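You operate a simulated robot arm through the tools that you are given. There is no shell and no other tool. Be economical: measure what you need, move in short steps, check, and stop when the job is done.

You are at the controls of a simulated two-armed robot. One attempt, no reset.

TASK
Wipe up the spill on the wall worktop surface with the dish cloth and put it back.
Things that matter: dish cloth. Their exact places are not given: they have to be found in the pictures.

The check looks at the end state, three seconds after you hand in, the way a careful person would. Anything else that was tipped, shoved, dropped, spilled or broken makes it a failure. Flat cloth is picked up by pressing the open fingertips on it (5 to 10 N) and closing them slowly along it; thin cloth reads only 2 to 8 mm in the jaws.

THE ROBOT
Two 7-joint arms with two-finger parallel grippers on one trunk, on a base that drives. Base frame: it is fixed to the floor where the robot stands at the start and does not move with it; the origin is under the middle of the robot, x ahead of it, y to its left, z up. Lengths are in mm, angles in rad, forces in N, time in s.
The left shoulder is at the start at [70, 187, 1290], the right one opposite. Payload 3.91 kg a hand.
The TCP of each hand is the grasp point between the finger pads, 30 mm short of the fingertips. In the tool frame z runs along the fingers and y along their closing line. The gripper opens to 110 mm. The fingers are 20 mm wide and 10 mm thick; the gripper's body (48 by 112 mm) begins 55 mm behind the TCP.
Orientation is that of the tool frame in the base frame, as a unit quaternion [x, y, z, w]. With the fingers straight down and closing along the base's y, the tool's x points along the base's -x, its y along +y and its z along -z.

THE INTERFACE
- The arms move only by the tool send_rows. It takes "left_commands", "right_commands" or both (then of equal length, played together; a hand with none holds still); each is a list that holds one entry, the list of rows, each a list of 7 numbers: the turn, a rotation vector about the tool's x, y, z in units of 90 degrees (1.0 is 90 degrees), then the shift along the tool's x, y, z in units of 300 mm (1.0 is 300 mm), then the gripper command, from -1 (shut) to 1 (fully open), values between in proportion. In form: [[[rx, ry, rz, tx, ty, tz, claw], ...]]. A call has 1 to 12 rows; each row is the pose to reach, as a shift and turn from the pose commanded when the call began, along the tool's axes at that moment. A call with a number of a shift or a turn outside -1 to 1 is refused whole. A row lasts 0.2 s, in which the tool goes at most 50 mm and 0.15 rad; a call with a longer step from one row to the next is refused whole, and so is a gripper value outside its range. Where a pose cannot be reached the arm comes as near as it can. A force on the tool above 40 N (or 10 N above the force at the start of the call, whichever is more), or a blocked arm, ends the call early, and 0.2 s more pass. Each finger travels about 72 mm/s and halts on what it meets, pressing with about 27 N; the grip force reading is that of the motor and also rises with nothing between the fingers. The clock runs only during rows and for 0.2 s after the last one: add rows that repeat a pose to give the fingers time. It gives the time, the measured TCP pose, the force on the tool (base axes), the opening and the grip force at its end, in the units of the frame above (readings bear some noise), with the torque about the TCP (base axes, N m) and any sound that the robot's microphone picked up.
- Cameras (640 x 400 px; columns grow to the right, rows downward): "scene" is now at [108.9, -47.2, 1494.8]; the picture's right is [-0.63, -0.78, -0.00], its down [-0.60, 0.48, -0.63] and it looks along [0.49, -0.40, -0.77] (base axes); focal length 248 px, centre (320, 200). "left" rides on the left gripper at [72, -17, -103] in its tool frame; the picture's right is [0.23, 0.97, 0.00], its down [-0.76, 0.18, -0.62] and it looks along [-0.61, 0.14, 0.78] (tool axes); focal length 222 px, centre (320, 200). "right" rides on the right gripper at [72, 17, -103] in its tool frame; the picture's right is [-0.23, 0.97, 0.00], its down [-0.76, -0.18, -0.62] and it looks along [-0.61, -0.14, 0.78] (tool axes); focal length 222 px, centre (320, 200).
- grab_frame(camera): a new picture of that camera. The clock stands still meanwhile.
- move_column(by): slides the trunk up (or, below 0, down) by that many mm; the arms and the scene camera ride with it, the base frame stays. It gives what a move gives, with no picture.
- drive_base(legs): drives the robot by 1 to 6 legs, each [ahead, turn to the left] in mm and rad, along the robot's own axes; the way and the turn of a leg run together, so that a leg with both is an arc; at most 1500 mm and 3.142 rad a leg. The arms and the cameras ride along, it lands a little off, and it stops where it bumps. It gives what a move gives.
- pan_tilt(pan, tilt): turns the head with the scene camera to pan (to the left, within 1.501 rad either way) and tilt (down, from -0.506 to 1.204), counted from straight ahead of the robot. It gives what a move gives.
- pixel_to_xyz(camera, pixels): for up to 12 pixels [column, row] of the newest picture of that camera ("zoom" is the newest enlarged one), the place [x, y, z] in the base frame of the surface seen there, good to about 2 mm. The clock stands still meanwhile.
- inspect(camera, box): a new picture of the part [left, top, right, bottom] of that camera's present view, enlarged. The clock stands still meanwhile.
- finish_job(): hands the job in; it is judged then, once.

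Work in short steps. Measure before you move; look again where a grasp or a placing could have gone wrong, and mend it. You have 80 turns and 70 pictures in all, those below and enlarged ones among them. Open the grippers and draw the arms clear of the work before you hand the job in, unless the task says otherwise.

The tools are called after "Request:" as a command line: name --argument value ..., lists and objects as JSON in quotes. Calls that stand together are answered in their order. send_rows: Moves the arms, as the interface text tells. Its arguments: {"type":"object","properties":{"left_commands":{"type":"array","items":{"type":"array","items":{"type":"array","items":{"type":"number"}}}},"right_commands":{"type":"array","items":{"type":"array","items":{"type":"array","items":{"type":"number"}}}}},"required":[]} The other tools are called the same way: move_column (by) slides the trunk up or down; drive_base (legs) drives the base; pan_tilt (pan, tilt) turns the head that bears the scene camera; grab_frame (camera) takes a picture; pixel_to_xyz (camera, pixels) gives the place of the surface under pixels of a picture; inspect (camera, box) takes an enlarged picture of a part of a camera's view; finish_job () hands the job in.

At the start:

```text
t: 0.0
left_tool_pos: [454.9, -44.1, 1201.0]
left_tool_rot: [0.001, 1.0, 0.001, 0.0]
left_force: [0.3, 0.3, 0.2]
left_moment: [-0.03, -0.02, -0.04]
left_gripper_width: 110.0
left_finger_force: 0.0
right_tool_pos: [343.6, -532.8, 1142.4]
right_tool_rot: [0.0, 1.0, 0.0, 0.001]
right_force: [0.6, -0.1, 0.0]
right_moment: [0.0, -0.03, -0.01]
right_gripper_width: 110.4
right_finger_force: 0.1
trunk travel left (down, up): [-800.0, 140.0]
robot x, y, heading: [-1.1, -0.2, 0.001]
head pan, tilt: [-0.675, 0.885]
```

scene: 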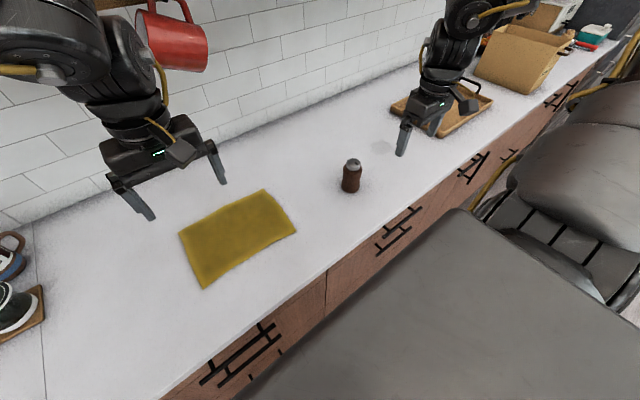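
right: 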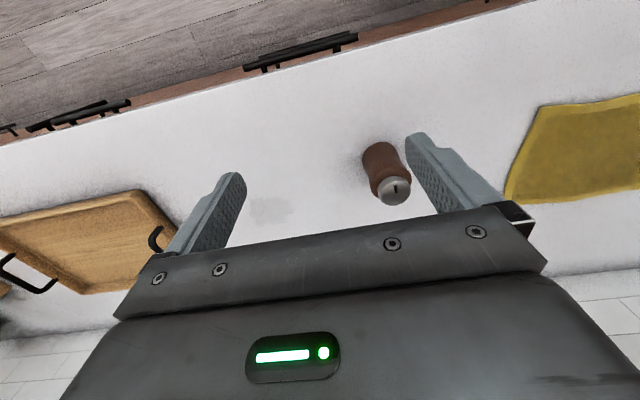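
left: 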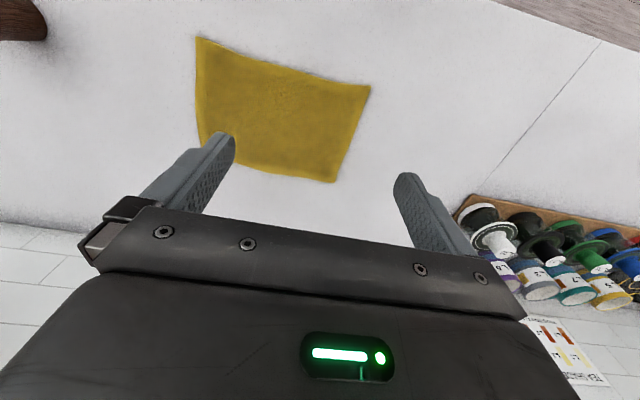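

The yellow cloth is at about scene (238,237); a faint grey patch near scene (383,147) / right (270,207) may be the spill. I measure them and enlarge the picture.

Request:
pixel_to_xyz --camera "scene" --pixels '[[180, 235], [264, 190], [296, 232], [203, 287], [238, 237], [383, 147], [351, 187], [353, 162], [372, 147], [395, 147], [430, 136], [300, 300]]'

Request:
inspect --camera "scene" --box '[320, 90, 480, 190]'

Request:
inspect --camera "right" --box '[140, 100, 460, 300]'

Request:
inspect --camera "scene" --box '[160, 160, 320, 300]'

```text
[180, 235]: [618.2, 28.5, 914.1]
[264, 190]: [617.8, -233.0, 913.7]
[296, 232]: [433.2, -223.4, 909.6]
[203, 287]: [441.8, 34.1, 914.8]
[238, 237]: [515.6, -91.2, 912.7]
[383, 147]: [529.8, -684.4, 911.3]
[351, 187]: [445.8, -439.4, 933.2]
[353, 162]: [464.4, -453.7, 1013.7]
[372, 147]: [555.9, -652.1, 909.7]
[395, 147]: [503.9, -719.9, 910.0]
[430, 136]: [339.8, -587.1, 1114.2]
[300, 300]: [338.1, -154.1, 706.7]
```

```text
4.00 times, centred on (400, 140) of scene
```

zoom: 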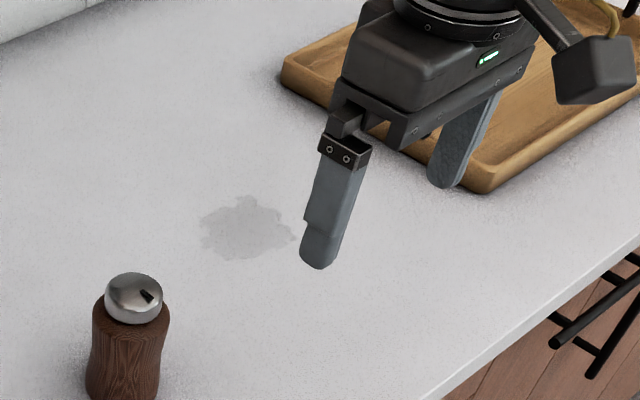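

```text
2.00 times, centred on (300, 200) of right
```

zoom: 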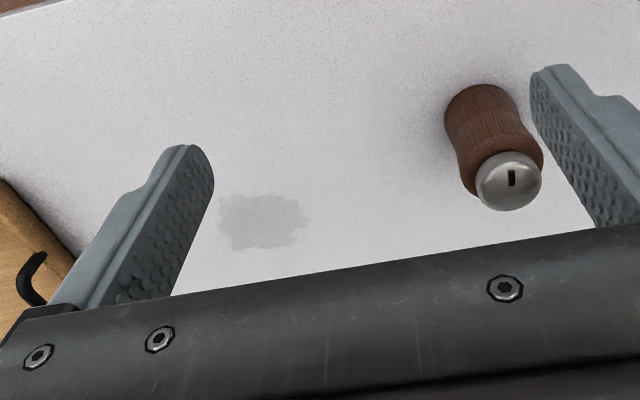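

```text
2.86 times, centred on (240, 230) of scene
```

zoom: 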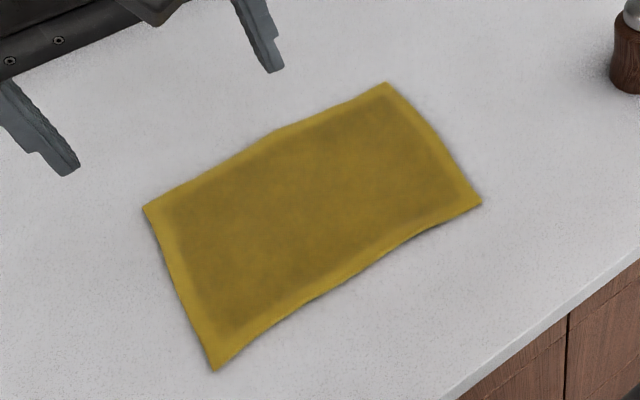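

The spill is a faint puddle around (530,-684,910), out of easy reach, so the base must shift right. I measure the puddle and mill edges, then look around at the floor room.

Request:
grab_frame --camera "scene"

Request:
pixel_to_xyz --camera "scene" --pixels '[[370, 147], [382, 139], [394, 149], [382, 154], [360, 187], [343, 187], [440, 130], [391, 108], [450, 300], [560, 160], [320, 275], [20, 330]]'

Request:
pan_tilt --pan -1.4 --tilt 0.8

Request:
grab_frame --camera "scene"

```text
63 pictures are left
```

scene: 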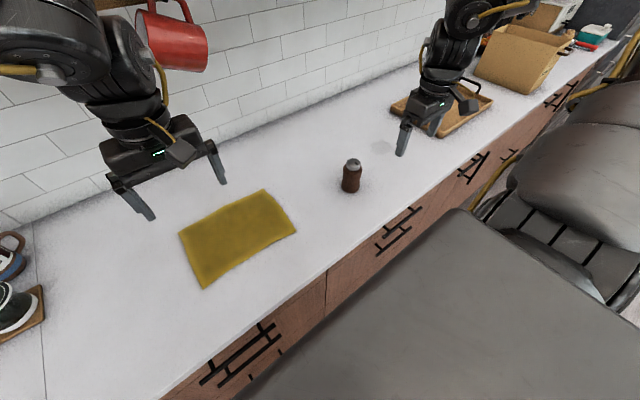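

```text
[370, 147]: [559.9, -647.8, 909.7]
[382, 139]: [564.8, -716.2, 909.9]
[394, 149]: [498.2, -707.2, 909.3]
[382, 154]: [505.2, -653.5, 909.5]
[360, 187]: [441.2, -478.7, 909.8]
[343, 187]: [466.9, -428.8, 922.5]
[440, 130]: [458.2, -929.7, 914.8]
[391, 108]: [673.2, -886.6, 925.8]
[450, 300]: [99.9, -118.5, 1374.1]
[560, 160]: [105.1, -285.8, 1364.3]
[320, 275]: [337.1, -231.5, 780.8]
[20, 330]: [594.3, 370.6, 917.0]
```

```text
t: 1.1
left_tool_pos: [455.3, -41.6, 1200.1]
left_tool_rot: [0.0, 1.0, -0.001, 0.0]
left_force: [0.5, 0.3, -0.3]
left_moment: [0.03, 0.02, 0.0]
left_gripper_width: 109.7
left_finger_force: 0.1
right_tool_pos: [344.1, -531.2, 1142.0]
right_tool_rot: [0.0, 1.0, 0.0, 0.0]
right_force: [-0.7, -0.4, -0.7]
right_moment: [0.0, 0.02, 0.02]
right_gripper_width: 109.9
right_finger_force: 0.1
trunk travel left (down, up): [-800.0, 140.0]
robot x, y, heading: [-1.9, -0.4, 0.002]
head pan, tilt: [-1.4, 0.799]
```

```text
62 pictures are left
```

scene: 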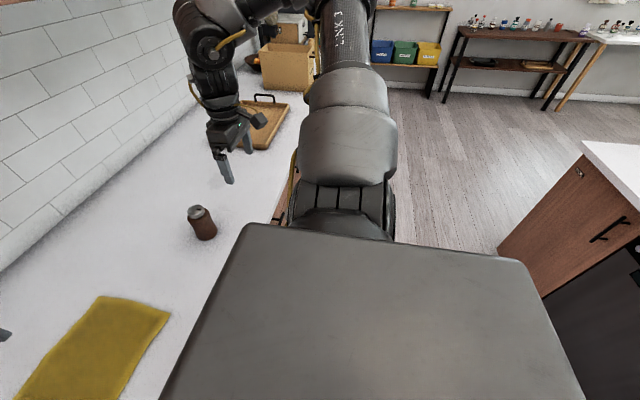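

Floor to the right is clear; there is an island behind on the right. I check its distance before turning.

Request:
pixel_to_xyz --camera "scene" --pixels '[[585, 148], [635, 215], [498, 250], [620, 180], [275, 222], [450, 200]]'

Request:
pan_tilt --pan -1.5 --tilt 0.3

Request:
grab_frame --camera "scene"

```text
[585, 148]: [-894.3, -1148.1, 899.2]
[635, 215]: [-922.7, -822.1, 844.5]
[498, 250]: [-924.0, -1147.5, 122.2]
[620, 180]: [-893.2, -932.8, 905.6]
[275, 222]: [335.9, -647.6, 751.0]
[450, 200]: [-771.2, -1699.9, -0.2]
```

```text
t: 2.0
left_tool_pos: [455.2, -42.7, 1199.8]
left_tool_rot: [0.0, 1.0, 0.001, 0.0]
left_force: [0.0, 0.6, -0.2]
left_moment: [0.01, -0.01, 0.01]
left_gripper_width: 110.0
left_finger_force: 0.1
right_tool_pos: [342.9, -532.1, 1141.0]
right_tool_rot: [0.001, 1.0, 0.0, 0.0]
right_force: [0.1, 0.4, -0.5]
right_moment: [-0.01, -0.02, -0.01]
right_gripper_width: 110.0
right_finger_force: 0.1
trunk travel left (down, up): [-800.0, 140.0]
robot x, y, heading: [4.3, -0.8, 0.003]
head pan, tilt: [-1.499, 0.3]
```

```text
61 pictures are left
```

scene: 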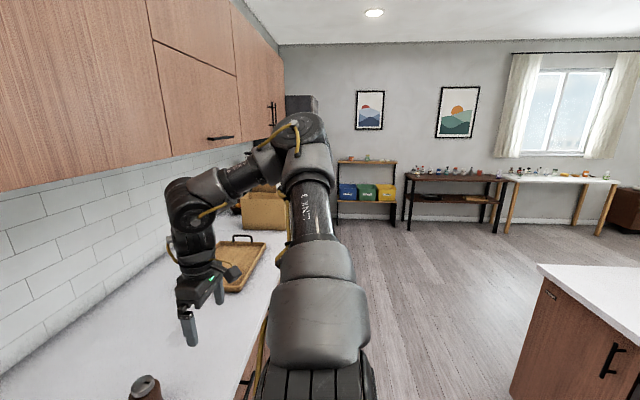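

The island front is at x≈-893, so there is room for a back-turn-forward manoeuvre shifting the robot about 275 mm right while keeping the arms off the wall.

Request:
drive_base --legs '[[-300, 1.0], [0, -2.0], [300, 1.0]]'

Request:
pan_tilt --pan 0.0 --tilt 0.85

Request:
grab_frame --camera "scene"

```text
t: 12.3
left_tool_pos: [452.0, -315.2, 1200.7]
left_tool_rot: [-0.004, 1.0, 0.001, 0.0]
left_force: [1.2, -1.0, 0.7]
left_moment: [0.01, -0.01, -0.01]
left_gripper_width: 110.1
left_finger_force: 0.0
right_tool_pos: [344.3, -805.5, 1141.2]
right_tool_rot: [-0.004, 1.0, 0.0, 0.0]
right_force: [-0.9, -0.1, -0.4]
right_moment: [0.0, 0.01, -0.02]
right_gripper_width: 109.9
right_finger_force: 0.1
trunk travel left (down, up): [-800.0, 140.0]
robot x, y, heading: [-4.3, -278.1, 0.006]
head pan, tilt: [-1.499, 0.3]
```

```text
t: 13.9
left_tool_pos: [453.0, -315.6, 1200.0]
left_tool_rot: [-0.005, 1.0, 0.0, 0.0]
left_force: [-0.3, -0.3, -0.3]
left_moment: [-0.01, 0.02, 0.02]
left_gripper_width: 109.9
left_finger_force: 0.0
right_tool_pos: [344.9, -806.3, 1141.2]
right_tool_rot: [-0.004, 1.0, 0.001, -0.001]
right_force: [0.3, -0.1, 0.9]
right_moment: [0.0, -0.02, 0.0]
right_gripper_width: 110.2
right_finger_force: 0.0
trunk travel left (down, up): [-800.0, 140.0]
robot x, y, heading: [-2.1, -277.5, 0.009]
head pan, tilt: [0.0, 0.85]
```

```text
60 pictures are left
```

scene: 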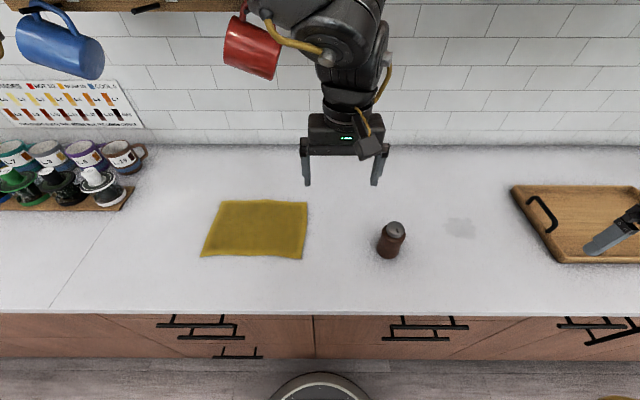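

The robot stands at (-2,-278) unbumped. I check the hanging mugs' places before moving the left arm aside and measure the cloth afresh.

Request:
pixel_to_xyz --camera "scene" --pixels '[[250, 55], [65, 50], [220, 201], [307, 203], [301, 258], [202, 256], [255, 228], [301, 230], [210, 230], [262, 201], [390, 228], [460, 227]]'

```text
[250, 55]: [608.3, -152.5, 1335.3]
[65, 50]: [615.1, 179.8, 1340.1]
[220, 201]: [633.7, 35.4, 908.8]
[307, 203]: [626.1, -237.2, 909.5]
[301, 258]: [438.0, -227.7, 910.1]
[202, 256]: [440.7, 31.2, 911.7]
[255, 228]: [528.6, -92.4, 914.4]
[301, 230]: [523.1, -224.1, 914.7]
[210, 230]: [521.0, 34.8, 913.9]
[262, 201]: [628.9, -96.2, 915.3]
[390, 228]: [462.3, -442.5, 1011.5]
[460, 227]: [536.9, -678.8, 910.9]
```

Mugs hang at x≈608, z≥1290, so I pull the left hand back and to the left (staying at x<455), while bringing the right hand half-way left at its present height.

Request:
send_rows --left_commands '[[[0, 0, 0, 0.14, 0, 0, 0], [0, 0, 0, 0.28, 0.05, 0, 0], [0, 0, 0, 0.4, 0.14, 0, 0], [0, 0, 0, 0.45, 0.28, 0, 0], [0, 0, 0, 0.45, 0.42, 0, 0], [0, 0, 0, 0.45, 0.56, 0, 0], [0, 0, 0, 0.45, 0.7, 0, 0], [0, 0, 0, 0.45, 0.84, 0, 0], [0, 0, 0, 0.45, 0.98, 0, 0], [0, 0, 0, 0.45, 0.98, 0, 0]]]' --right_commands '[[[0, 0, 0, 0, 0.1, 0, 1], [0, 0, 0, 0, 0.2, 0, 1], [0, 0, 0, 0, 0.3, 0, 1], [0, 0, 0, 0, 0.4, 0, 1], [0, 0, 0, 0, 0.5, 0, 1], [0, 0, 0, 0, 0.6, 0, 1], [0, 0, 0, 0, 0.7, 0, 1], [0, 0, 0, 0, 0.8, 0, 1], [0, 0, 0, 0, 0.9, 0, 1], [0, 0, 0, 0, 1.0, 0, 1]]]'

```text
t: 16.1
left_tool_pos: [327.7, -28.8, 1204.2]
left_tool_rot: [-0.005, 1.0, -0.005, -0.001]
left_force: [0.4, 1.4, -0.2]
left_moment: [-0.06, 0.0, -0.01]
left_gripper_width: 55.0
left_finger_force: 0.0
left hand out of reach, approached as far as the arm can: row 8, 9, 10
right_tool_pos: [346.7, -593.2, 1145.5]
right_tool_rot: [-0.006, 1.0, -0.005, -0.001]
right_force: [0.7, 1.2, 0.6]
right_moment: [-0.05, 0.02, -0.01]
right_gripper_width: 109.8
right_finger_force: 0.0
right hand out of reach, approached as far as the arm can: row 7, 8, 9, 10
trunk travel left (down, up): [-800.0, 140.0]
robot x, y, heading: [-0.1, -278.1, 0.004]
head pan, tilt: [0.0, 0.85]
```

The right hand stopped at y=-593 (too folded there), fine. I look up to learn where the cabinets and the wall are before planning the lift height.

Request:
pan_tilt --pan -0.1 --tilt 0.2

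Request:
grab_frame --camera "scene"

Request:
pixel_to_xyz --camera "scene" --pixels '[[320, 100], [320, 140], [320, 165], [320, 200], [320, 250], [200, 150], [250, 200], [420, 150]]'

```text
t: 17.1
left_tool_pos: [326.6, -41.0, 1206.7]
left_tool_rot: [-0.004, 1.0, 0.001, -0.001]
left_force: [0.1, 0.4, -0.3]
left_moment: [0.0, -0.03, -0.02]
left_gripper_width: 55.3
left_finger_force: 0.1
right_tool_pos: [343.9, -604.9, 1142.3]
right_tool_rot: [-0.005, 1.0, 0.0, -0.001]
right_force: [0.1, 0.6, -0.5]
right_moment: [-0.06, 0.02, -0.01]
right_gripper_width: 110.1
right_finger_force: 0.1
trunk travel left (down, up): [-800.0, 140.0]
robot x, y, heading: [-4.8, -275.9, 0.006]
head pan, tilt: [-0.099, 0.201]
```

```text
59 pictures are left
```

scene: 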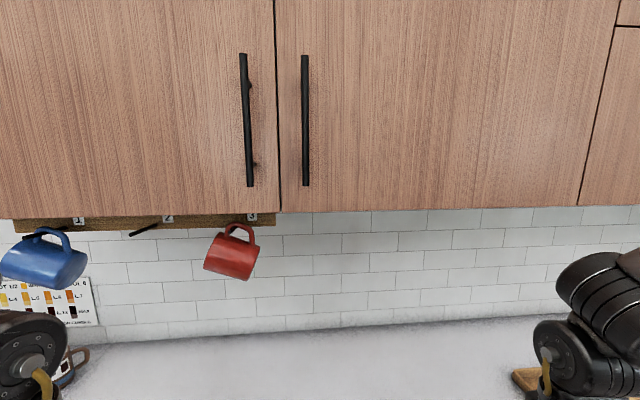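

```text
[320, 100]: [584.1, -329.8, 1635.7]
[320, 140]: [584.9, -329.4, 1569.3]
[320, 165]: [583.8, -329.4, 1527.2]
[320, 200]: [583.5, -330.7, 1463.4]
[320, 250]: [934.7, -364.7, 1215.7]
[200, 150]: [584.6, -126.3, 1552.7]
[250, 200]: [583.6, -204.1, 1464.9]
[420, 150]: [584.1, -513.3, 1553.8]
```

Cabinet front is x=584 from z 1460 up, wall x=935, so there's room to drag the cloth behind the mill. I move the right hand forward to learn where it truly goes.

Request:
send_rows --right_commands '[[[0, 0, 0, -0.12, 0, 0, 1], [0, 0, 0, -0.24, 0, 0, 1], [0, 0, 0, -0.36, 0, 0, 1], [0, 0, 0, -0.48, 0, 0, 1], [0, 0, 0, -0.6, 0, 0, 1], [0, 0, 0, -0.6, 0, 0, 1]]]'

Request:
pan_tilt --pan 0.0 --tilt 0.85

```text
t: 18.5
left_tool_pos: [325.4, -40.7, 1206.5]
left_tool_rot: [-0.005, 1.0, 0.0, -0.001]
left_force: [-0.2, 0.2, 0.2]
left_moment: [0.02, 0.02, 0.0]
left_gripper_width: 55.5
left_finger_force: 0.1
right_tool_pos: [521.5, -602.9, 1143.0]
right_tool_rot: [-0.006, 1.0, 0.0, 0.0]
right_force: [-1.5, 0.0, 0.3]
right_moment: [-0.02, -0.01, -0.01]
right_gripper_width: 109.9
right_finger_force: 0.1
trunk travel left (down, up): [-800.0, 140.0]
robot x, y, heading: [-0.7, -279.6, 0.008]
head pan, tilt: [-0.099, 0.201]
```

```text
t: 19.5
left_tool_pos: [327.4, -42.5, 1206.9]
left_tool_rot: [-0.005, 1.0, 0.001, 0.0]
left_force: [-0.1, 0.6, 0.3]
left_moment: [0.0, -0.03, 0.01]
left_gripper_width: 55.0
left_finger_force: 0.1
right_tool_pos: [524.4, -604.7, 1141.4]
right_tool_rot: [-0.004, 1.0, 0.0, 0.0]
right_force: [1.0, -0.7, 0.2]
right_moment: [0.0, -0.01, 0.0]
right_gripper_width: 110.0
right_finger_force: 0.1
trunk travel left (down, up): [-800.0, 140.0]
robot x, y, heading: [-3.5, -281.0, 0.006]
head pan, tilt: [0.0, 0.85]
```

The hand responds well. Now a 300 mm shift left at this height (tips at 1111, mill top 1020).

Request:
send_rows --right_commands '[[[0, 0, 0, 0, 0.14, 0, 1], [0, 0, 0, 0, 0.28, 0, 1], [0, 0, 0, 0, 0.42, 0, 1], [0, 0, 0, 0, 0.56, 0, 1], [0, 0, 0, 0, 0.7, 0, 1], [0, 0, 0, 0, 0.84, 0, 0.5], [0, 0, 0, 0, 0.98, 0, 0.09], [0, 0, 0, 0, 0.98, 0, 0.09]]]'

Request:
send_rows --right_commands '[[[0, 0, 0, 0, 0.14, 0.1, 0.09], [0, 0, 0, 0, 0.28, 0.2, 0.09], [0, 0, 0, 0, 0.41, 0.3, 0.09], [0, 0, 0, 0, 0.44, 0.4, 0.09], [0, 0, 0, 0, 0.44, 0.5, 0.09], [0, 0, 0, 0, 0.44, 0.5, 0.09]]]'

Request:
grab_frame --camera "scene"

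Request:
grab_frame --camera "right"

```text
t: 21.3
left_tool_pos: [326.8, -41.5, 1206.3]
left_tool_rot: [-0.005, 1.0, 0.0, -0.001]
left_force: [-0.9, -0.7, -0.2]
left_moment: [-0.02, -0.02, 0.0]
left_gripper_width: 55.5
left_finger_force: 0.1
right_tool_pos: [477.9, -503.4, 1144.1]
right_tool_rot: [-0.004, 1.0, 0.001, 0.0]
right_force: [-0.3, -0.9, 0.4]
right_moment: [0.0, 0.0, -0.02]
right_gripper_width: 60.0
right_finger_force: 0.0
right hand out of reach, approached as far as the arm can: row 2, 3, 4, 5, 6, 7, 8
trunk travel left (down, up): [-800.0, 140.0]
robot x, y, heading: [-4.6, -278.5, 0.009]
head pan, tilt: [0.0, 0.85]
```

```text
refused: row 1 steps farther than a row can; nothing moved
```

```text
58 pictures are left
```

scene: 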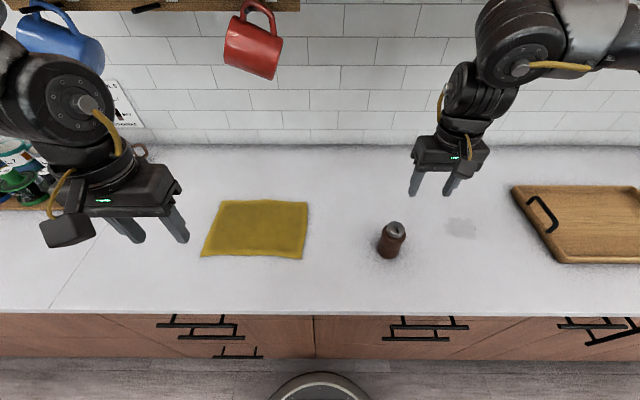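

```text
57 pictures are left
```

right: 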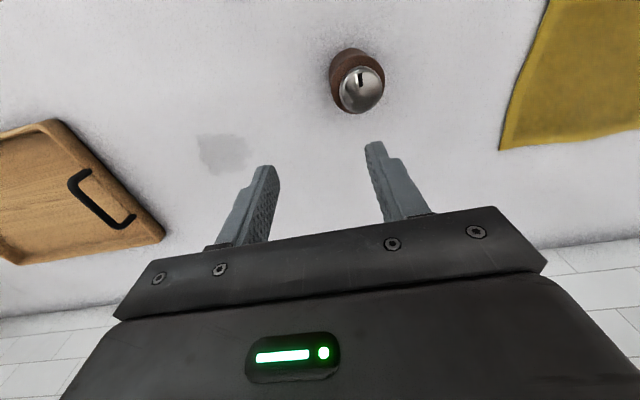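

The right arm is stuck folded at y≈-503. I try extending it: forward behind the mill, then left, where it is less folded.

Request:
send_rows --right_commands '[[[0, 0, 0, -0.12, 0, 0, 0.09], [0, 0, 0, -0.24, 0, 0, 0.09], [0, 0, 0, -0.36, 0, 0, 0.09], [0, 0, 0, -0.48, 0, 0, 0.09], [0, 0, 0, -0.54, 0.1, 0, 0.09], [0, 0, 0, -0.54, 0.22, 0.0, 0.09], [0, 0, 0, -0.54, 0.34, 0.0, 0.09], [0, 0, 0, -0.54, 0.46, 0.0, 0.09], [0, 0, 0, -0.54, 0.58, 0.0, 0.09], [0, 0, 0, -0.54, 0.7, 0.0, 0.09], [0, 0, 0, -0.54, 0.7, 0.0, 0.09]]]'

```text
t: 23.7
left_tool_pos: [326.5, -41.8, 1207.2]
left_tool_rot: [-0.004, 1.0, 0.001, -0.002]
left_force: [0.4, 0.4, -0.8]
left_moment: [0.0, 0.01, 0.03]
left_gripper_width: 54.9
left_finger_force: 0.0
right_tool_pos: [513.4, -523.1, 1142.3]
right_tool_rot: [-0.004, 1.0, 0.0, 0.0]
right_force: [-0.4, 0.2, 0.0]
right_moment: [-0.03, 0.0, 0.03]
right_gripper_width: 59.9
right_finger_force: 0.0
right hand out of reach, approached as far as the arm can: row 1, 2, 3, 4, 5, 6, 7, 8, 9, 10, 11
trunk travel left (down, up): [-800.0, 140.0]
robot x, y, heading: [-2.7, -281.6, 0.008]
head pan, tilt: [0.0, 0.85]
```

Still stuck, so probably a wrist joint limit. I try letting the hand yaw with the arm (left) while moving left.

Request:
send_rows --right_commands '[[[0, 0, -0.09, 0, 0, 0, 0.09], [0, 0, -0.18, 0, 0, 0, 0.09], [0, 0, -0.27, 0, 0, 0, 0.09], [0, 0, -0.36, 0, 0, 0, 0.09], [0, 0, -0.45, 0, 0, 0, 0.09], [0, 0, -0.45, -0.1, 0.1, 0, 0.09], [0, 0, -0.45, -0.2, 0.2, 0, 0.09], [0, 0, -0.45, -0.2, 0.33, 0, 0.09], [0, 0, -0.45, -0.2, 0.46, 0, 0.09], [0, 0, -0.45, -0.2, 0.6, 0, 0.09], [0, 0, -0.45, -0.2, 0.6, 0, 0.09]]]'

Request:
grab_frame --camera "scene"

```text
t: 26.1
left_tool_pos: [326.3, -42.8, 1205.8]
left_tool_rot: [-0.004, 1.0, 0.0, 0.0]
left_force: [1.6, 0.4, -0.4]
left_moment: [0.02, -0.03, 0.03]
left_gripper_width: 54.9
left_finger_force: 0.1
right_tool_pos: [498.2, -513.8, 1143.8]
right_tool_rot: [-0.351, 0.936, 0.001, 0.001]
right_force: [-1.0, 0.9, -0.3]
right_moment: [0.04, -0.02, -0.02]
right_gripper_width: 59.9
right_finger_force: 0.0
right hand out of reach, approached as far as the arm can: row 6, 7, 8, 9, 10, 11
trunk travel left (down, up): [-800.0, 140.0]
robot x, y, heading: [-6.8, -279.3, 0.005]
head pan, tilt: [0.0, 0.85]
```

```text
56 pictures are left
```

scene: 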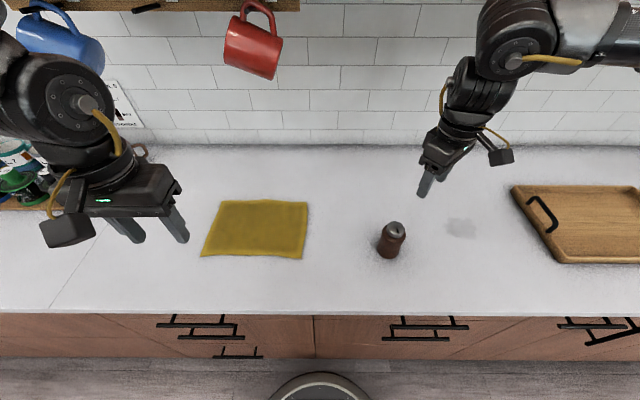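

Only the position is limited, so the right arm is poorly placed for this; the left arm can serve both places if the base goes ~250 mm further right. I first return the right hand to its starting-like pose.

Request:
send_rows --right_commands '[[[0, 0, 0.056, 0.124, -0.047, 0, 0.09], [0, 0, 0.112, 0.248, -0.094, 0, 0.09], [0, 0, 0.169, 0.371, -0.141, 0, 0.09], [0, 0, 0.225, 0.495, -0.188, 0, 0.09], [0, 0, 0.281, 0.619, -0.234, 0, 0.09], [0, 0, 0.337, 0.743, -0.281, 0, 0.09], [0, 0, 0.394, 0.866, -0.328, 0, 0.09], [0, 0, 0.45, 0.99, -0.375, 0, 0.09], [0, 0, 0.45, 0.99, -0.375, 0, 0.09]]]'

Request:
drive_base --legs '[[-300, 0.9], [0, -1.8], [300, 0.9]]'

Request:
grab_frame --camera "scene"

```text
t: 28.1
left_tool_pos: [328.3, -41.1, 1205.9]
left_tool_rot: [-0.004, 1.0, 0.001, 0.0]
left_force: [-0.2, 0.8, 0.4]
left_moment: [-0.01, 0.01, 0.02]
left_gripper_width: 54.9
left_finger_force: 0.1
right_tool_pos: [345.9, -792.6, 1142.6]
right_tool_rot: [-0.005, 1.0, 0.0, -0.002]
right_force: [-0.2, -0.4, -1.0]
right_moment: [-0.01, 0.01, -0.03]
right_gripper_width: 60.0
right_finger_force: 0.0
trunk travel left (down, up): [-800.0, 140.0]
robot x, y, heading: [-1.5, -277.7, 0.002]
head pan, tilt: [0.0, 0.85]
```

```text
t: 36.1
left_tool_pos: [116.0, -541.1, 1227.4]
left_tool_rot: [0.462, 0.887, -0.013, 0.007]
left_force: [-0.5, -0.1, 0.3]
left_moment: [0.01, 0.01, -0.01]
left_gripper_width: 55.2
left_finger_force: 0.1
right_tool_pos: [-358.3, -1051.5, 1143.7]
right_tool_rot: [0.382, 0.924, 0.0, 0.0]
right_force: [-0.5, 0.2, -0.7]
right_moment: [-0.01, -0.01, 0.01]
right_gripper_width: 60.0
right_finger_force: 0.0
trunk travel left (down, up): [-800.0, 140.0]
robot x, y, heading: [-233.1, -443.1, -0.822]
head pan, tilt: [0.0, 0.85]
stopped in leg 3: the robot was blocked; the commanded pose is now the measured one
```

```text
55 pictures are left
```

scene: 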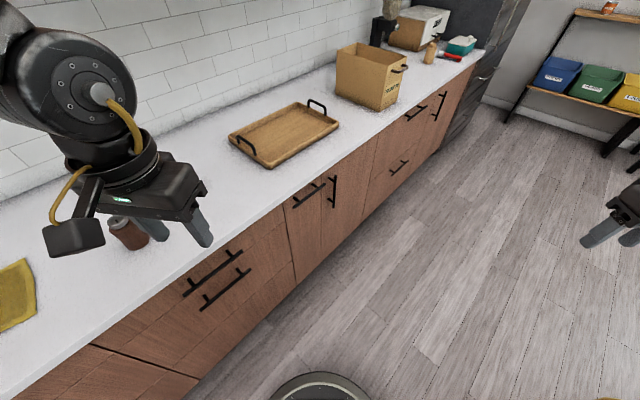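

The drive was blocked at heading -0.82, perhaps by the left elbow. I look to the left before doing anything else.

Request:
pan_tilt --pan 0.8 --tilt 0.3

Request:
grab_frame --camera "scene"

```text
t: 37.2
left_tool_pos: [118.3, -541.5, 1227.8]
left_tool_rot: [0.461, 0.887, -0.013, 0.007]
left_force: [-0.8, 0.9, 0.4]
left_moment: [-0.04, 0.03, 0.0]
left_gripper_width: 55.2
left_finger_force: 0.1
right_tool_pos: [-357.4, -1051.5, 1142.3]
right_tool_rot: [0.381, 0.925, 0.0, 0.001]
right_force: [0.4, -0.1, 1.2]
right_moment: [0.01, -0.03, 0.0]
right_gripper_width: 59.7
right_finger_force: 0.1
trunk travel left (down, up): [-800.0, 140.0]
robot x, y, heading: [-236.7, -442.5, -0.816]
head pan, tilt: [0.799, 0.3]
```

```text
54 pictures are left
```

scene: 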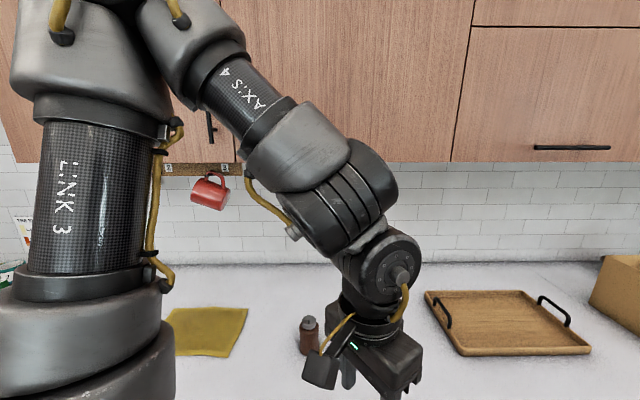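

The left elbow has touched the cabinet front (x=584); mug, mill and cloth are untouched. I back off, shift right while farther from the wall, then square up and drive straight in.

Request:
drive_base --legs '[[-130, 0], [0, -0.5], [180, 0], [0, 1.316]]'

Request:
pan_tilt --pan 0.0 --tilt 0.7

Request:
grab_frame --camera "scene"

```text
t: 44.4
left_tool_pos: [27.4, -319.7, 1227.5]
left_tool_rot: [0.054, 0.998, -0.01, 0.011]
left_force: [0.3, -0.1, 0.1]
left_moment: [0.0, 0.02, -0.01]
left_gripper_width: 55.0
left_finger_force: 0.0
right_tool_pos: [100.5, -1011.3, 1143.4]
right_tool_rot: [-0.038, 0.999, 0.001, 0.001]
right_force: [0.6, 0.7, 0.3]
right_moment: [0.0, -0.01, -0.01]
right_gripper_width: 60.1
right_finger_force: 0.0
trunk travel left (down, up): [-800.0, 140.0]
robot x, y, heading: [-276.8, -517.3, 0.038]
head pan, tilt: [0.799, 0.3]
```

```text
t: 45.5
left_tool_pos: [28.4, -318.8, 1227.5]
left_tool_rot: [0.053, 0.999, -0.01, 0.011]
left_force: [-0.9, 0.0, 0.2]
left_moment: [0.0, -0.05, 0.01]
left_gripper_width: 55.1
left_finger_force: 0.1
right_tool_pos: [100.8, -1010.9, 1142.3]
right_tool_rot: [-0.036, 0.999, 0.0, 0.0]
right_force: [-0.5, -0.1, -0.7]
right_moment: [0.02, 0.0, 0.02]
right_gripper_width: 59.9
right_finger_force: 0.1
trunk travel left (down, up): [-800.0, 140.0]
robot x, y, heading: [-282.4, -515.5, 0.04]
head pan, tilt: [0.0, 0.7]
```

```text
53 pictures are left
```

scene: 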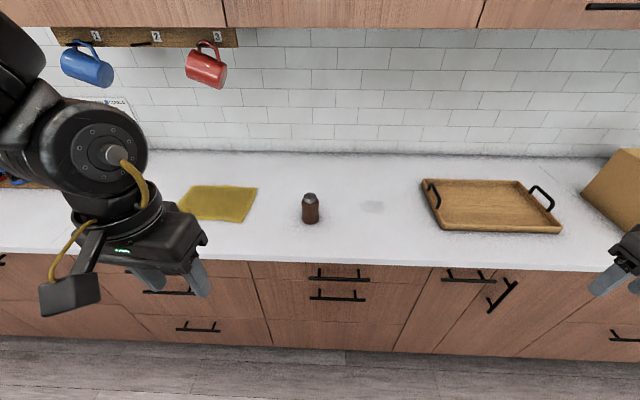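

Clear now. In this free space I bring the left hand inward (to its starting-like pose relative to the trunk), then square the base and drive straight in.

Request:
send_rows --left_commands '[[[0, 0, -0.016, -0.085, -0.114, 0, 0.09], [0, 0, -0.031, -0.17, -0.228, 0, 0.09], [0, 0, -0.047, -0.255, -0.341, 0, 0.09], [0, 0, -0.062, -0.34, -0.455, 0, 0.09], [0, 0, -0.078, -0.425, -0.569, 0, 0.09], [0, 0, -0.093, -0.51, -0.683, 0, 0.09], [0, 0, -0.093, -0.51, -0.683, 0, 0.09]]]'

Request:
drive_base --legs '[[0, -0.04], [270, 0]]'

Request:
grab_frame --camera "scene"

```text
t: 47.1
left_tool_pos: [158.8, -539.1, 1236.8]
left_tool_rot: [-0.019, 1.0, -0.011, 0.01]
left_force: [0.3, 0.7, -0.6]
left_moment: [0.03, 0.0, 0.01]
left_gripper_width: 60.0
left_finger_force: 0.0
right_tool_pos: [100.6, -1011.1, 1143.6]
right_tool_rot: [-0.037, 0.999, 0.0, 0.0]
right_force: [0.9, -0.3, 0.1]
right_moment: [-0.02, 0.02, 0.0]
right_gripper_width: 59.8
right_finger_force: 0.1
trunk travel left (down, up): [-800.0, 140.0]
robot x, y, heading: [-279.5, -515.8, 0.04]
head pan, tilt: [0.0, 0.7]
```

```text
t: 49.4
left_tool_pos: [425.8, -556.7, 1236.4]
left_tool_rot: [-0.002, 1.0, -0.012, 0.011]
left_force: [-0.8, -0.2, -0.2]
left_moment: [0.05, -0.03, 0.01]
left_gripper_width: 59.9
left_finger_force: 0.0
right_tool_pos: [350.4, -1025.5, 1142.8]
right_tool_rot: [-0.017, 1.0, 0.0, 0.001]
right_force: [-0.2, 1.0, 0.9]
right_moment: [-0.01, 0.01, -0.01]
right_gripper_width: 59.9
right_finger_force: 0.0
trunk travel left (down, up): [-800.0, 140.0]
robot x, y, heading: [-8.4, -519.3, 0.004]
head pan, tilt: [0.0, 0.7]
```

```text
52 pictures are left
```

scene: 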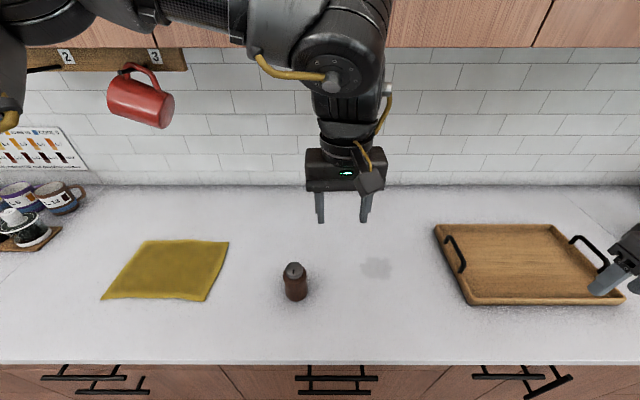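

Good: base at (-8,-519), spill at scene (376,268), cloth on the left. I carry the left hand over the mill at z≈1236 toward the cloth.

Request:
send_rows --left_commands '[[[0, 0, 0, -0.06, 0.12, 0, 0.09], [0, 0, 0, -0.12, 0.24, 0, 0.09], [0, 0, 0, -0.18, 0.36, 0.05, 0.09], [0, 0, 0, -0.24, 0.48, 0.1, 0.09], [0, 0, 0, -0.24, 0.6, 0.15, 0.09], [0, 0, 0, -0.24, 0.72, 0.2, 0.09], [0, 0, 0, -0.24, 0.84, 0.25, 0.09], [0, 0, 0, -0.24, 0.96, 0.3, 0.09], [0, 0, 0, -0.24, 0.96, 0.3, 0.09]]]'

```text
t: 51.4
left_tool_pos: [445.9, -340.4, 1135.7]
left_tool_rot: [-0.003, 1.0, -0.01, 0.011]
left_force: [-0.1, -0.2, -1.4]
left_moment: [-0.01, 0.0, -0.01]
left_gripper_width: 59.9
left_finger_force: 0.1
left hand out of reach, approached as far as the arm can: row 5, 6, 7, 8, 9
right_tool_pos: [351.7, -1025.6, 1143.5]
right_tool_rot: [-0.016, 1.0, 0.001, 0.0]
right_force: [0.4, 0.9, 0.4]
right_moment: [-0.03, 0.0, 0.01]
right_gripper_width: 60.3
right_finger_force: 0.0
trunk travel left (down, up): [-800.0, 140.0]
robot x, y, heading: [-8.0, -518.5, 0.001]
head pan, tilt: [0.0, 0.7]
```

It stalls when the hand is high ahead of its own shoulder; reach is quoted for near the work surface, so I raise the trunk 140 mm to make the hand relatively lower.

Request:
move_column --by 135

Request:
send_rows --left_commands '[[[0, 0, 0, 0, 0, 0.15, 0.09], [0, 0, 0, 0, 0, 0.3, 0.09], [0, 0, 0, 0, 0, 0.45, 0.09], [0, 0, 0, 0, 0.1, 0.45, 0.09], [0, 0, 0, -0.06, 0.2, 0.45, 0.09], [0, 0, 0, -0.12, 0.3, 0.45, 0.09], [0, 0, 0, -0.18, 0.4, 0.45, 0.09], [0, 0, 0, -0.24, 0.5, 0.45, 0.09], [0, 0, 0, -0.24, 0.53, 0.45, 0.09], [0, 0, 0, -0.24, 0.53, 0.45, 0.09]]]'

```text
t: 53.0
left_tool_pos: [446.6, -342.1, 1270.8]
left_tool_rot: [-0.003, 1.0, -0.01, 0.011]
left_force: [0.3, 0.7, -0.1]
left_moment: [0.01, -0.01, 0.0]
left_gripper_width: 59.7
left_finger_force: 0.1
right_tool_pos: [352.0, -1025.2, 1277.4]
right_tool_rot: [-0.017, 1.0, 0.0, 0.0]
right_force: [-0.3, -0.1, 0.8]
right_moment: [-0.02, -0.01, 0.0]
right_gripper_width: 59.9
right_finger_force: 0.0
trunk travel left (down, up): [-935.0, 5.0]
robot x, y, heading: [-9.8, -520.4, 0.004]
head pan, tilt: [0.0, 0.7]
```

```text
t: 55.2
left_tool_pos: [422.5, -329.6, 1146.4]
left_tool_rot: [-0.006, 1.0, -0.009, 0.012]
left_force: [0.0, 0.0, 0.8]
left_moment: [0.02, 0.0, -0.01]
left_gripper_width: 60.0
left_finger_force: 0.0
left hand out of reach, approached as far as the arm can: row 3, 4, 5, 6, 7, 8, 9, 10
right_tool_pos: [351.2, -1025.5, 1277.8]
right_tool_rot: [-0.018, 1.0, 0.0, 0.001]
right_force: [0.5, 0.1, -0.3]
right_moment: [-0.01, 0.02, 0.02]
right_gripper_width: 59.9
right_finger_force: 0.0
trunk travel left (down, up): [-935.0, 5.0]
robot x, y, heading: [-9.8, -517.4, 0.003]
head pan, tilt: [0.0, 0.7]
```

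Still limited; I look at the arm's shape.

Request:
pan_tilt --pan 0.6 --tilt 0.5

Request:
grab_frame --camera "scene"

```text
t: 56.2
left_tool_pos: [423.1, -329.8, 1146.0]
left_tool_rot: [-0.006, 1.0, -0.008, 0.012]
left_force: [0.6, -0.5, 0.2]
left_moment: [0.01, 0.02, 0.03]
left_gripper_width: 59.7
left_finger_force: 0.1
right_tool_pos: [351.2, -1025.0, 1277.4]
right_tool_rot: [-0.017, 1.0, 0.001, 0.001]
right_force: [-0.6, 0.1, 0.5]
right_moment: [0.01, 0.0, -0.04]
right_gripper_width: 59.8
right_finger_force: 0.1
trunk travel left (down, up): [-935.0, 5.0]
robot x, y, heading: [-11.0, -520.9, 0.004]
head pan, tilt: [0.6, 0.499]
```

```text
51 pictures are left
```

scene: 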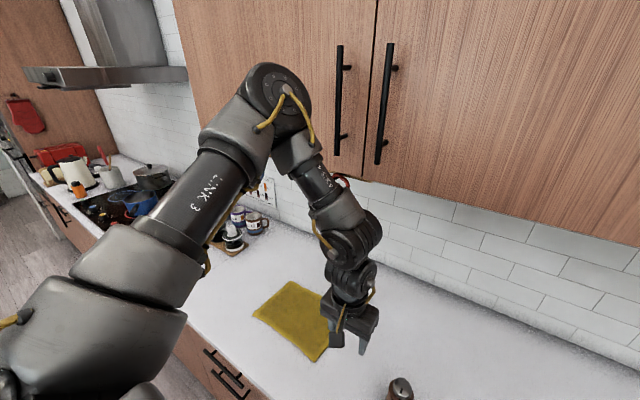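

Request:
pixel_to_xyz --camera "scene" --pixels '[[285, 85], [265, 70], [200, 190], [100, 290], [335, 200], [345, 240], [345, 180], [350, 285], [310, 170]]'

```text
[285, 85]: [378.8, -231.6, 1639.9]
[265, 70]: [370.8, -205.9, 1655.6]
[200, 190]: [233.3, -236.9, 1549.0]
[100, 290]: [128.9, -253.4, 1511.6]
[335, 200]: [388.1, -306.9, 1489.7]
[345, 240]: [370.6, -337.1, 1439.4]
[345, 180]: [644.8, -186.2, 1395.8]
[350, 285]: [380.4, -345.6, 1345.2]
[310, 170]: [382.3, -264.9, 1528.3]
```

The left arm can't cross outward past its shoulder line, so instead I'll pick the cloth from base y≈-280, carry it hanging while driving, and wipe from further right. I back out and shift left ~235 mm with the safe back-in manoeuvre.

Request:
drive_base --legs '[[-290, 0], [0, -1.3], [-245, 0], [0, 1.3]]'

Request:
pan_tilt --pan 0.0 --tilt 0.8

Request:
grab_frame --camera "scene"

```text
t: 66.1
left_tool_pos: [65.8, -93.3, 1145.4]
left_tool_rot: [-0.005, 1.0, -0.008, 0.012]
left_force: [0.7, -0.6, -0.3]
left_moment: [0.01, 0.01, 0.01]
left_gripper_width: 60.0
left_finger_force: 0.0
right_tool_pos: [-6.8, -788.0, 1277.5]
right_tool_rot: [-0.016, 1.0, -0.001, 0.001]
right_force: [-0.2, 0.0, 0.3]
right_moment: [0.01, -0.01, 0.01]
right_gripper_width: 60.1
right_finger_force: 0.0
trunk travel left (down, up): [-935.0, 5.0]
robot x, y, heading: [-368.0, -278.4, -0.004]
head pan, tilt: [0.6, 0.499]
```

```text
t: 67.1
left_tool_pos: [65.0, -91.9, 1146.9]
left_tool_rot: [-0.004, 1.0, -0.01, 0.012]
left_force: [0.4, -0.9, 0.0]
left_moment: [0.01, 0.0, -0.02]
left_gripper_width: 60.2
left_finger_force: 0.1
right_tool_pos: [-6.8, -787.9, 1276.4]
right_tool_rot: [-0.016, 1.0, 0.0, 0.0]
right_force: [-0.6, -0.7, 0.0]
right_moment: [-0.02, 0.0, 0.01]
right_gripper_width: 60.0
right_finger_force: 0.0
trunk travel left (down, up): [-935.0, 5.0]
robot x, y, heading: [-369.8, -285.4, 0.001]
head pan, tilt: [0.0, 0.799]
```

```text
50 pictures are left
```

scene: 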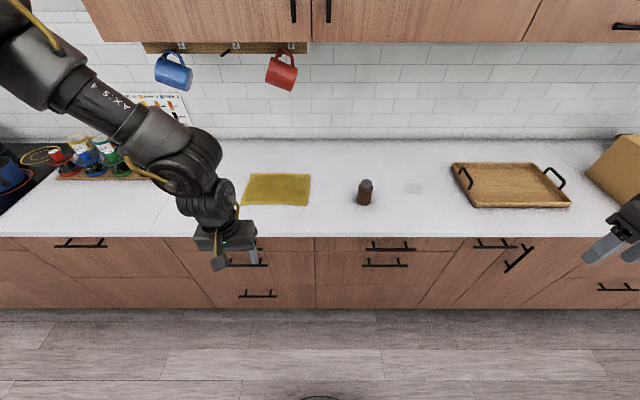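

Robot at (-369,-282). I move the left hand inward by ~95 mm here, then drive straight in.

Request:
send_rows --left_commands '[[[0, 0, 0, 0, -0.1, 0, 0.09], [0, 0, 0, 0, -0.2, 0, 0.09], [0, 0, 0, 0, -0.31, 0, 0.09], [0, 0, 0, 0, -0.31, 0, 0.09]]]'

Request:
drive_base --legs '[[362, 0]]'

Request:
send_rows --left_commands '[[[0, 0, 0, -0.12, 0, 0, 0.09], [0, 0, 0, -0.24, 0, 0.0, 0.09], [0, 0, 0, -0.32, 0, 0.1, 0.09], [0, 0, 0, -0.32, 0, 0.2, 0.09], [0, 0, 0, -0.32, 0, 0.3, 0.09], [0, 0, 0, -0.32, 0, 0.4, 0.09], [0, 0, 0, -0.32, 0, 0.5, 0.09], [0, 0, 0, -0.32, 0, 0.5, 0.09]]]'

Request:
grab_frame --camera "scene"

```text
t: 68.1
left_tool_pos: [67.0, -185.5, 1148.6]
left_tool_rot: [-0.005, 1.0, -0.009, 0.012]
left_force: [-0.5, -0.1, -0.1]
left_moment: [0.0, 0.0, 0.01]
left_gripper_width: 60.0
left_finger_force: 0.2
right_tool_pos: [-7.4, -787.5, 1277.3]
right_tool_rot: [-0.016, 1.0, 0.0, 0.001]
right_force: [-0.8, -0.3, 0.2]
right_moment: [0.01, -0.03, -0.01]
right_gripper_width: 60.1
right_finger_force: 0.0
trunk travel left (down, up): [-935.0, 5.0]
robot x, y, heading: [-367.7, -281.5, 0.003]
head pan, tilt: [0.0, 0.799]
```

```text
t: 70.4
left_tool_pos: [425.6, -186.5, 1149.3]
left_tool_rot: [-0.004, 1.0, -0.009, 0.013]
left_force: [0.4, 0.2, 0.2]
left_moment: [-0.01, 0.01, -0.01]
left_gripper_width: 59.8
left_finger_force: 0.1
right_tool_pos: [352.2, -787.0, 1278.3]
right_tool_rot: [-0.017, 1.0, -0.001, 0.002]
right_force: [-0.2, 0.3, 0.1]
right_moment: [-0.04, -0.05, -0.01]
right_gripper_width: 59.9
right_finger_force: 0.1
trunk travel left (down, up): [-935.0, 5.0]
robot x, y, heading: [-8.6, -282.1, 0.002]
head pan, tilt: [0.0, 0.799]
```

```text
t: 72.2
left_tool_pos: [500.8, -207.7, 1014.4]
left_tool_rot: [-0.007, 1.0, -0.008, 0.013]
left_force: [0.5, 0.5, 0.1]
left_moment: [-0.02, 0.05, 0.03]
left_gripper_width: 59.9
left_finger_force: 0.1
left hand out of reach, approached as far as the arm can: row 4, 5, 6, 7, 8
right_tool_pos: [353.7, -787.9, 1278.1]
right_tool_rot: [-0.017, 1.0, -0.001, 0.001]
right_force: [-0.2, -0.9, 0.0]
right_moment: [-0.01, 0.0, 0.0]
right_gripper_width: 60.2
right_finger_force: 0.0
trunk travel left (down, up): [-935.0, 5.0]
robot x, y, heading: [-8.0, -279.8, -0.001]
head pan, tilt: [0.0, 0.799]
```

```text
49 pictures are left
```

scene: 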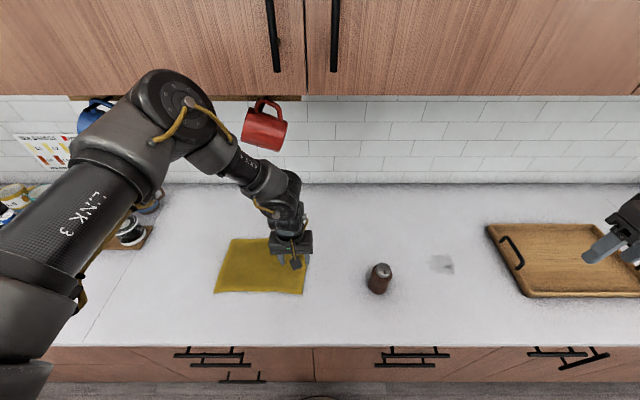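

The limit worsens as the hand gets low relative to the trunk, so the trunk should be lower, not higher. I raise the left hand while pulling back to x≈430 (clear of the mug), then lower the trunk.

Request:
send_rows --left_commands '[[[0, 0, 0, 0.12, 0, 0, 0.09], [0, 0, 0, 0.24, 0, 0, 0.09], [0, 0, 0, 0.24, 0, -0.14, 0.09], [0, 0, 0, 0.24, 0, -0.28, 0.09], [0, 0, 0, 0.24, 0, -0.42, 0.09], [0, 0, 0, 0.24, 0, -0.56, 0.09], [0, 0, 0, 0.24, 0, -0.7, 0.09], [0, 0, 0, 0.24, 0, -0.8, 0.09], [0, 0, 0, 0.24, 0, -0.8, 0.09]]]'

Request:
move_column --by -235

```text
t: 74.2
left_tool_pos: [420.3, -203.4, 1254.5]
left_tool_rot: [-0.004, 1.0, -0.01, 0.012]
left_force: [-0.5, 0.4, -0.3]
left_moment: [-0.01, -0.01, 0.0]
left_gripper_width: 60.0
left_finger_force: 0.0
right_tool_pos: [354.9, -787.5, 1276.1]
right_tool_rot: [-0.016, 1.0, 0.0, 0.0]
right_force: [-0.3, -0.2, -0.4]
right_moment: [-0.01, 0.02, -0.03]
right_gripper_width: 60.2
right_finger_force: 0.1
trunk travel left (down, up): [-935.0, 5.0]
robot x, y, heading: [-5.5, -279.1, -0.001]
head pan, tilt: [0.0, 0.799]
```

```text
t: 76.7
left_tool_pos: [421.0, -203.6, 1018.7]
left_tool_rot: [-0.004, 1.0, -0.008, 0.012]
left_force: [-0.3, -0.3, 0.8]
left_moment: [-0.03, 0.01, 0.0]
left_gripper_width: 60.0
left_finger_force: 0.0
right_tool_pos: [354.5, -788.1, 1041.7]
right_tool_rot: [-0.017, 1.0, 0.0, 0.0]
right_force: [-0.3, 0.6, 0.2]
right_moment: [0.02, -0.01, 0.03]
right_gripper_width: 60.1
right_finger_force: 0.0
trunk travel left (down, up): [-700.0, 240.0]
robot x, y, heading: [-9.2, -280.4, -0.001]
head pan, tilt: [0.0, 0.799]
```

Column now at -100. I move the left hand over the cloth edge at about (525,-180) and down to z≈965.

Request:
send_rows --left_commands '[[[0, 0, 0, -0.12, 0.03, 0, 0.09], [0, 0, 0, -0.24, 0.06, 0, 0.09], [0, 0, 0, -0.35, 0.08, 0.05, 0.09], [0, 0, 0, -0.35, 0.08, 0.17, 0.09], [0, 0, 0, -0.35, 0.08, 0.17, 0.09]]]'

Request:
grab_frame --camera "left"

Request:
grab_frame --camera "scene"

```text
t: 77.9
left_tool_pos: [525.6, -179.2, 970.8]
left_tool_rot: [-0.005, 1.0, -0.009, 0.013]
left_force: [0.6, 0.3, -0.3]
left_moment: [0.0, -0.01, 0.0]
left_gripper_width: 59.7
left_finger_force: 0.0
right_tool_pos: [352.6, -789.8, 1042.8]
right_tool_rot: [-0.016, 1.0, 0.0, 0.001]
right_force: [0.6, 0.7, -0.5]
right_moment: [0.03, -0.01, 0.01]
right_gripper_width: 60.0
right_finger_force: 0.0
trunk travel left (down, up): [-700.0, 240.0]
robot x, y, heading: [-8.3, -283.8, -0.002]
head pan, tilt: [0.0, 0.799]
```

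```text
48 pictures are left
```

left: 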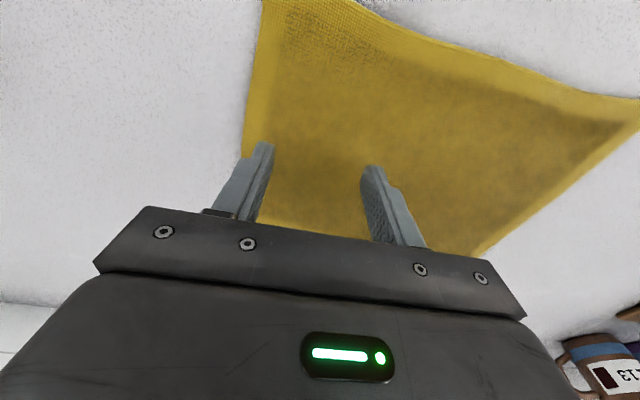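

```text
47 pictures are left
```

scene: 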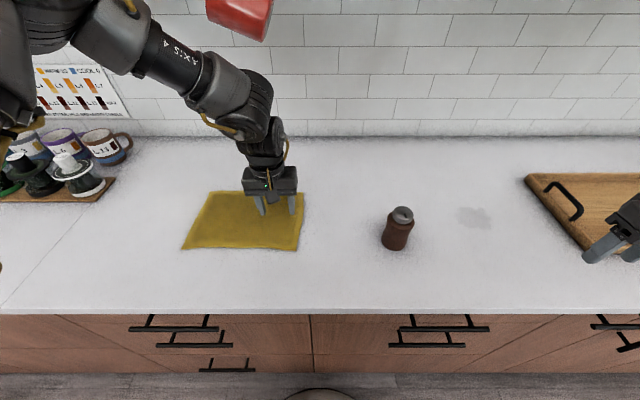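

The hand hovers above the cloth's right edge, both tips over the cloth (left picture (262,150),(370,175)). I lower 24 mm to near contact.

Request:
send_rows --left_commands '[[[0, 0, 0, 0, 0.02, 0.04, 0.09], [0, 0, 0, 0, 0.02, 0.08, 0.09], [0, 0, 0, 0, 0.02, 0.085, 0.09], [0, 0, 0, 0, 0.02, 0.085, 0.09]]]'

Request:
send_rows --left_commands '[[[0, 0, 0, 0, 0, 0.01, 0.09], [0, 0, 0, 0, 0, 0.01, 0.09]]]'

```text
t: 78.9
left_tool_pos: [527.4, -175.0, 944.2]
left_tool_rot: [-0.007, 1.0, -0.009, 0.013]
left_force: [-0.2, -0.6, 3.5]
left_moment: [0.14, -0.02, 0.03]
left_gripper_width: 60.0
left_finger_force: 0.4
right_tool_pos: [355.3, -788.7, 1043.3]
right_tool_rot: [-0.016, 1.0, 0.0, 0.0]
right_force: [0.7, -0.6, 0.0]
right_moment: [0.0, -0.01, -0.03]
right_gripper_width: 59.9
right_finger_force: 0.0
trunk travel left (down, up): [-700.0, 240.0]
robot x, y, heading: [-6.3, -280.9, 0.0]
head pan, tilt: [0.0, 0.799]
```

```text
t: 79.5
left_tool_pos: [527.5, -173.8, 942.9]
left_tool_rot: [-0.009, 1.0, -0.009, 0.015]
left_force: [1.3, 3.6, 19.6]
left_moment: [0.66, -0.02, -0.06]
left_gripper_width: 60.3
left_finger_force: 0.5
right_tool_pos: [353.9, -787.8, 1043.0]
right_tool_rot: [-0.016, 1.0, 0.0, 0.001]
right_force: [-0.7, -0.2, 0.0]
right_moment: [0.01, -0.03, 0.01]
right_gripper_width: 60.0
right_finger_force: 0.0
trunk travel left (down, up): [-700.0, 240.0]
robot x, y, heading: [-6.2, -281.5, -0.0]
head pan, tilt: [0.0, 0.799]
```

Force 19.6 N, all on the +y finger (moment 0.66), so the hand is tilted about 1°. I level it and ease off about 1.5 mm.

Request:
send_rows --left_commands '[[[0, 0, 0, 0, 0, -0.01, 0.09], [-0.0115, 0.015, 0, 0, 0, -0.01, 0.09], [-0.0115, 0.015, 0, 0, 0, -0.005, 0.09], [-0.0115, 0.015, 0, 0, 0, -0.005, 0.09]]]'

```text
t: 80.5
left_tool_pos: [523.2, -176.2, 943.7]
left_tool_rot: [-0.006, 1.0, 0.0, 0.002]
left_force: [2.0, 0.9, 11.0]
left_moment: [0.0, -0.03, 0.01]
left_gripper_width: 59.9
left_finger_force: 0.0
left hand out of reach, approached as far as the arm can: row 2, 3, 4
right_tool_pos: [353.0, -787.7, 1044.0]
right_tool_rot: [-0.017, 1.0, -0.001, 0.001]
right_force: [-0.3, -0.3, -0.3]
right_moment: [0.0, 0.05, 0.01]
right_gripper_width: 59.9
right_finger_force: 0.1
trunk travel left (down, up): [-700.0, 240.0]
robot x, y, heading: [-4.0, -281.8, -0.005]
head pan, tilt: [0.0, 0.799]
```

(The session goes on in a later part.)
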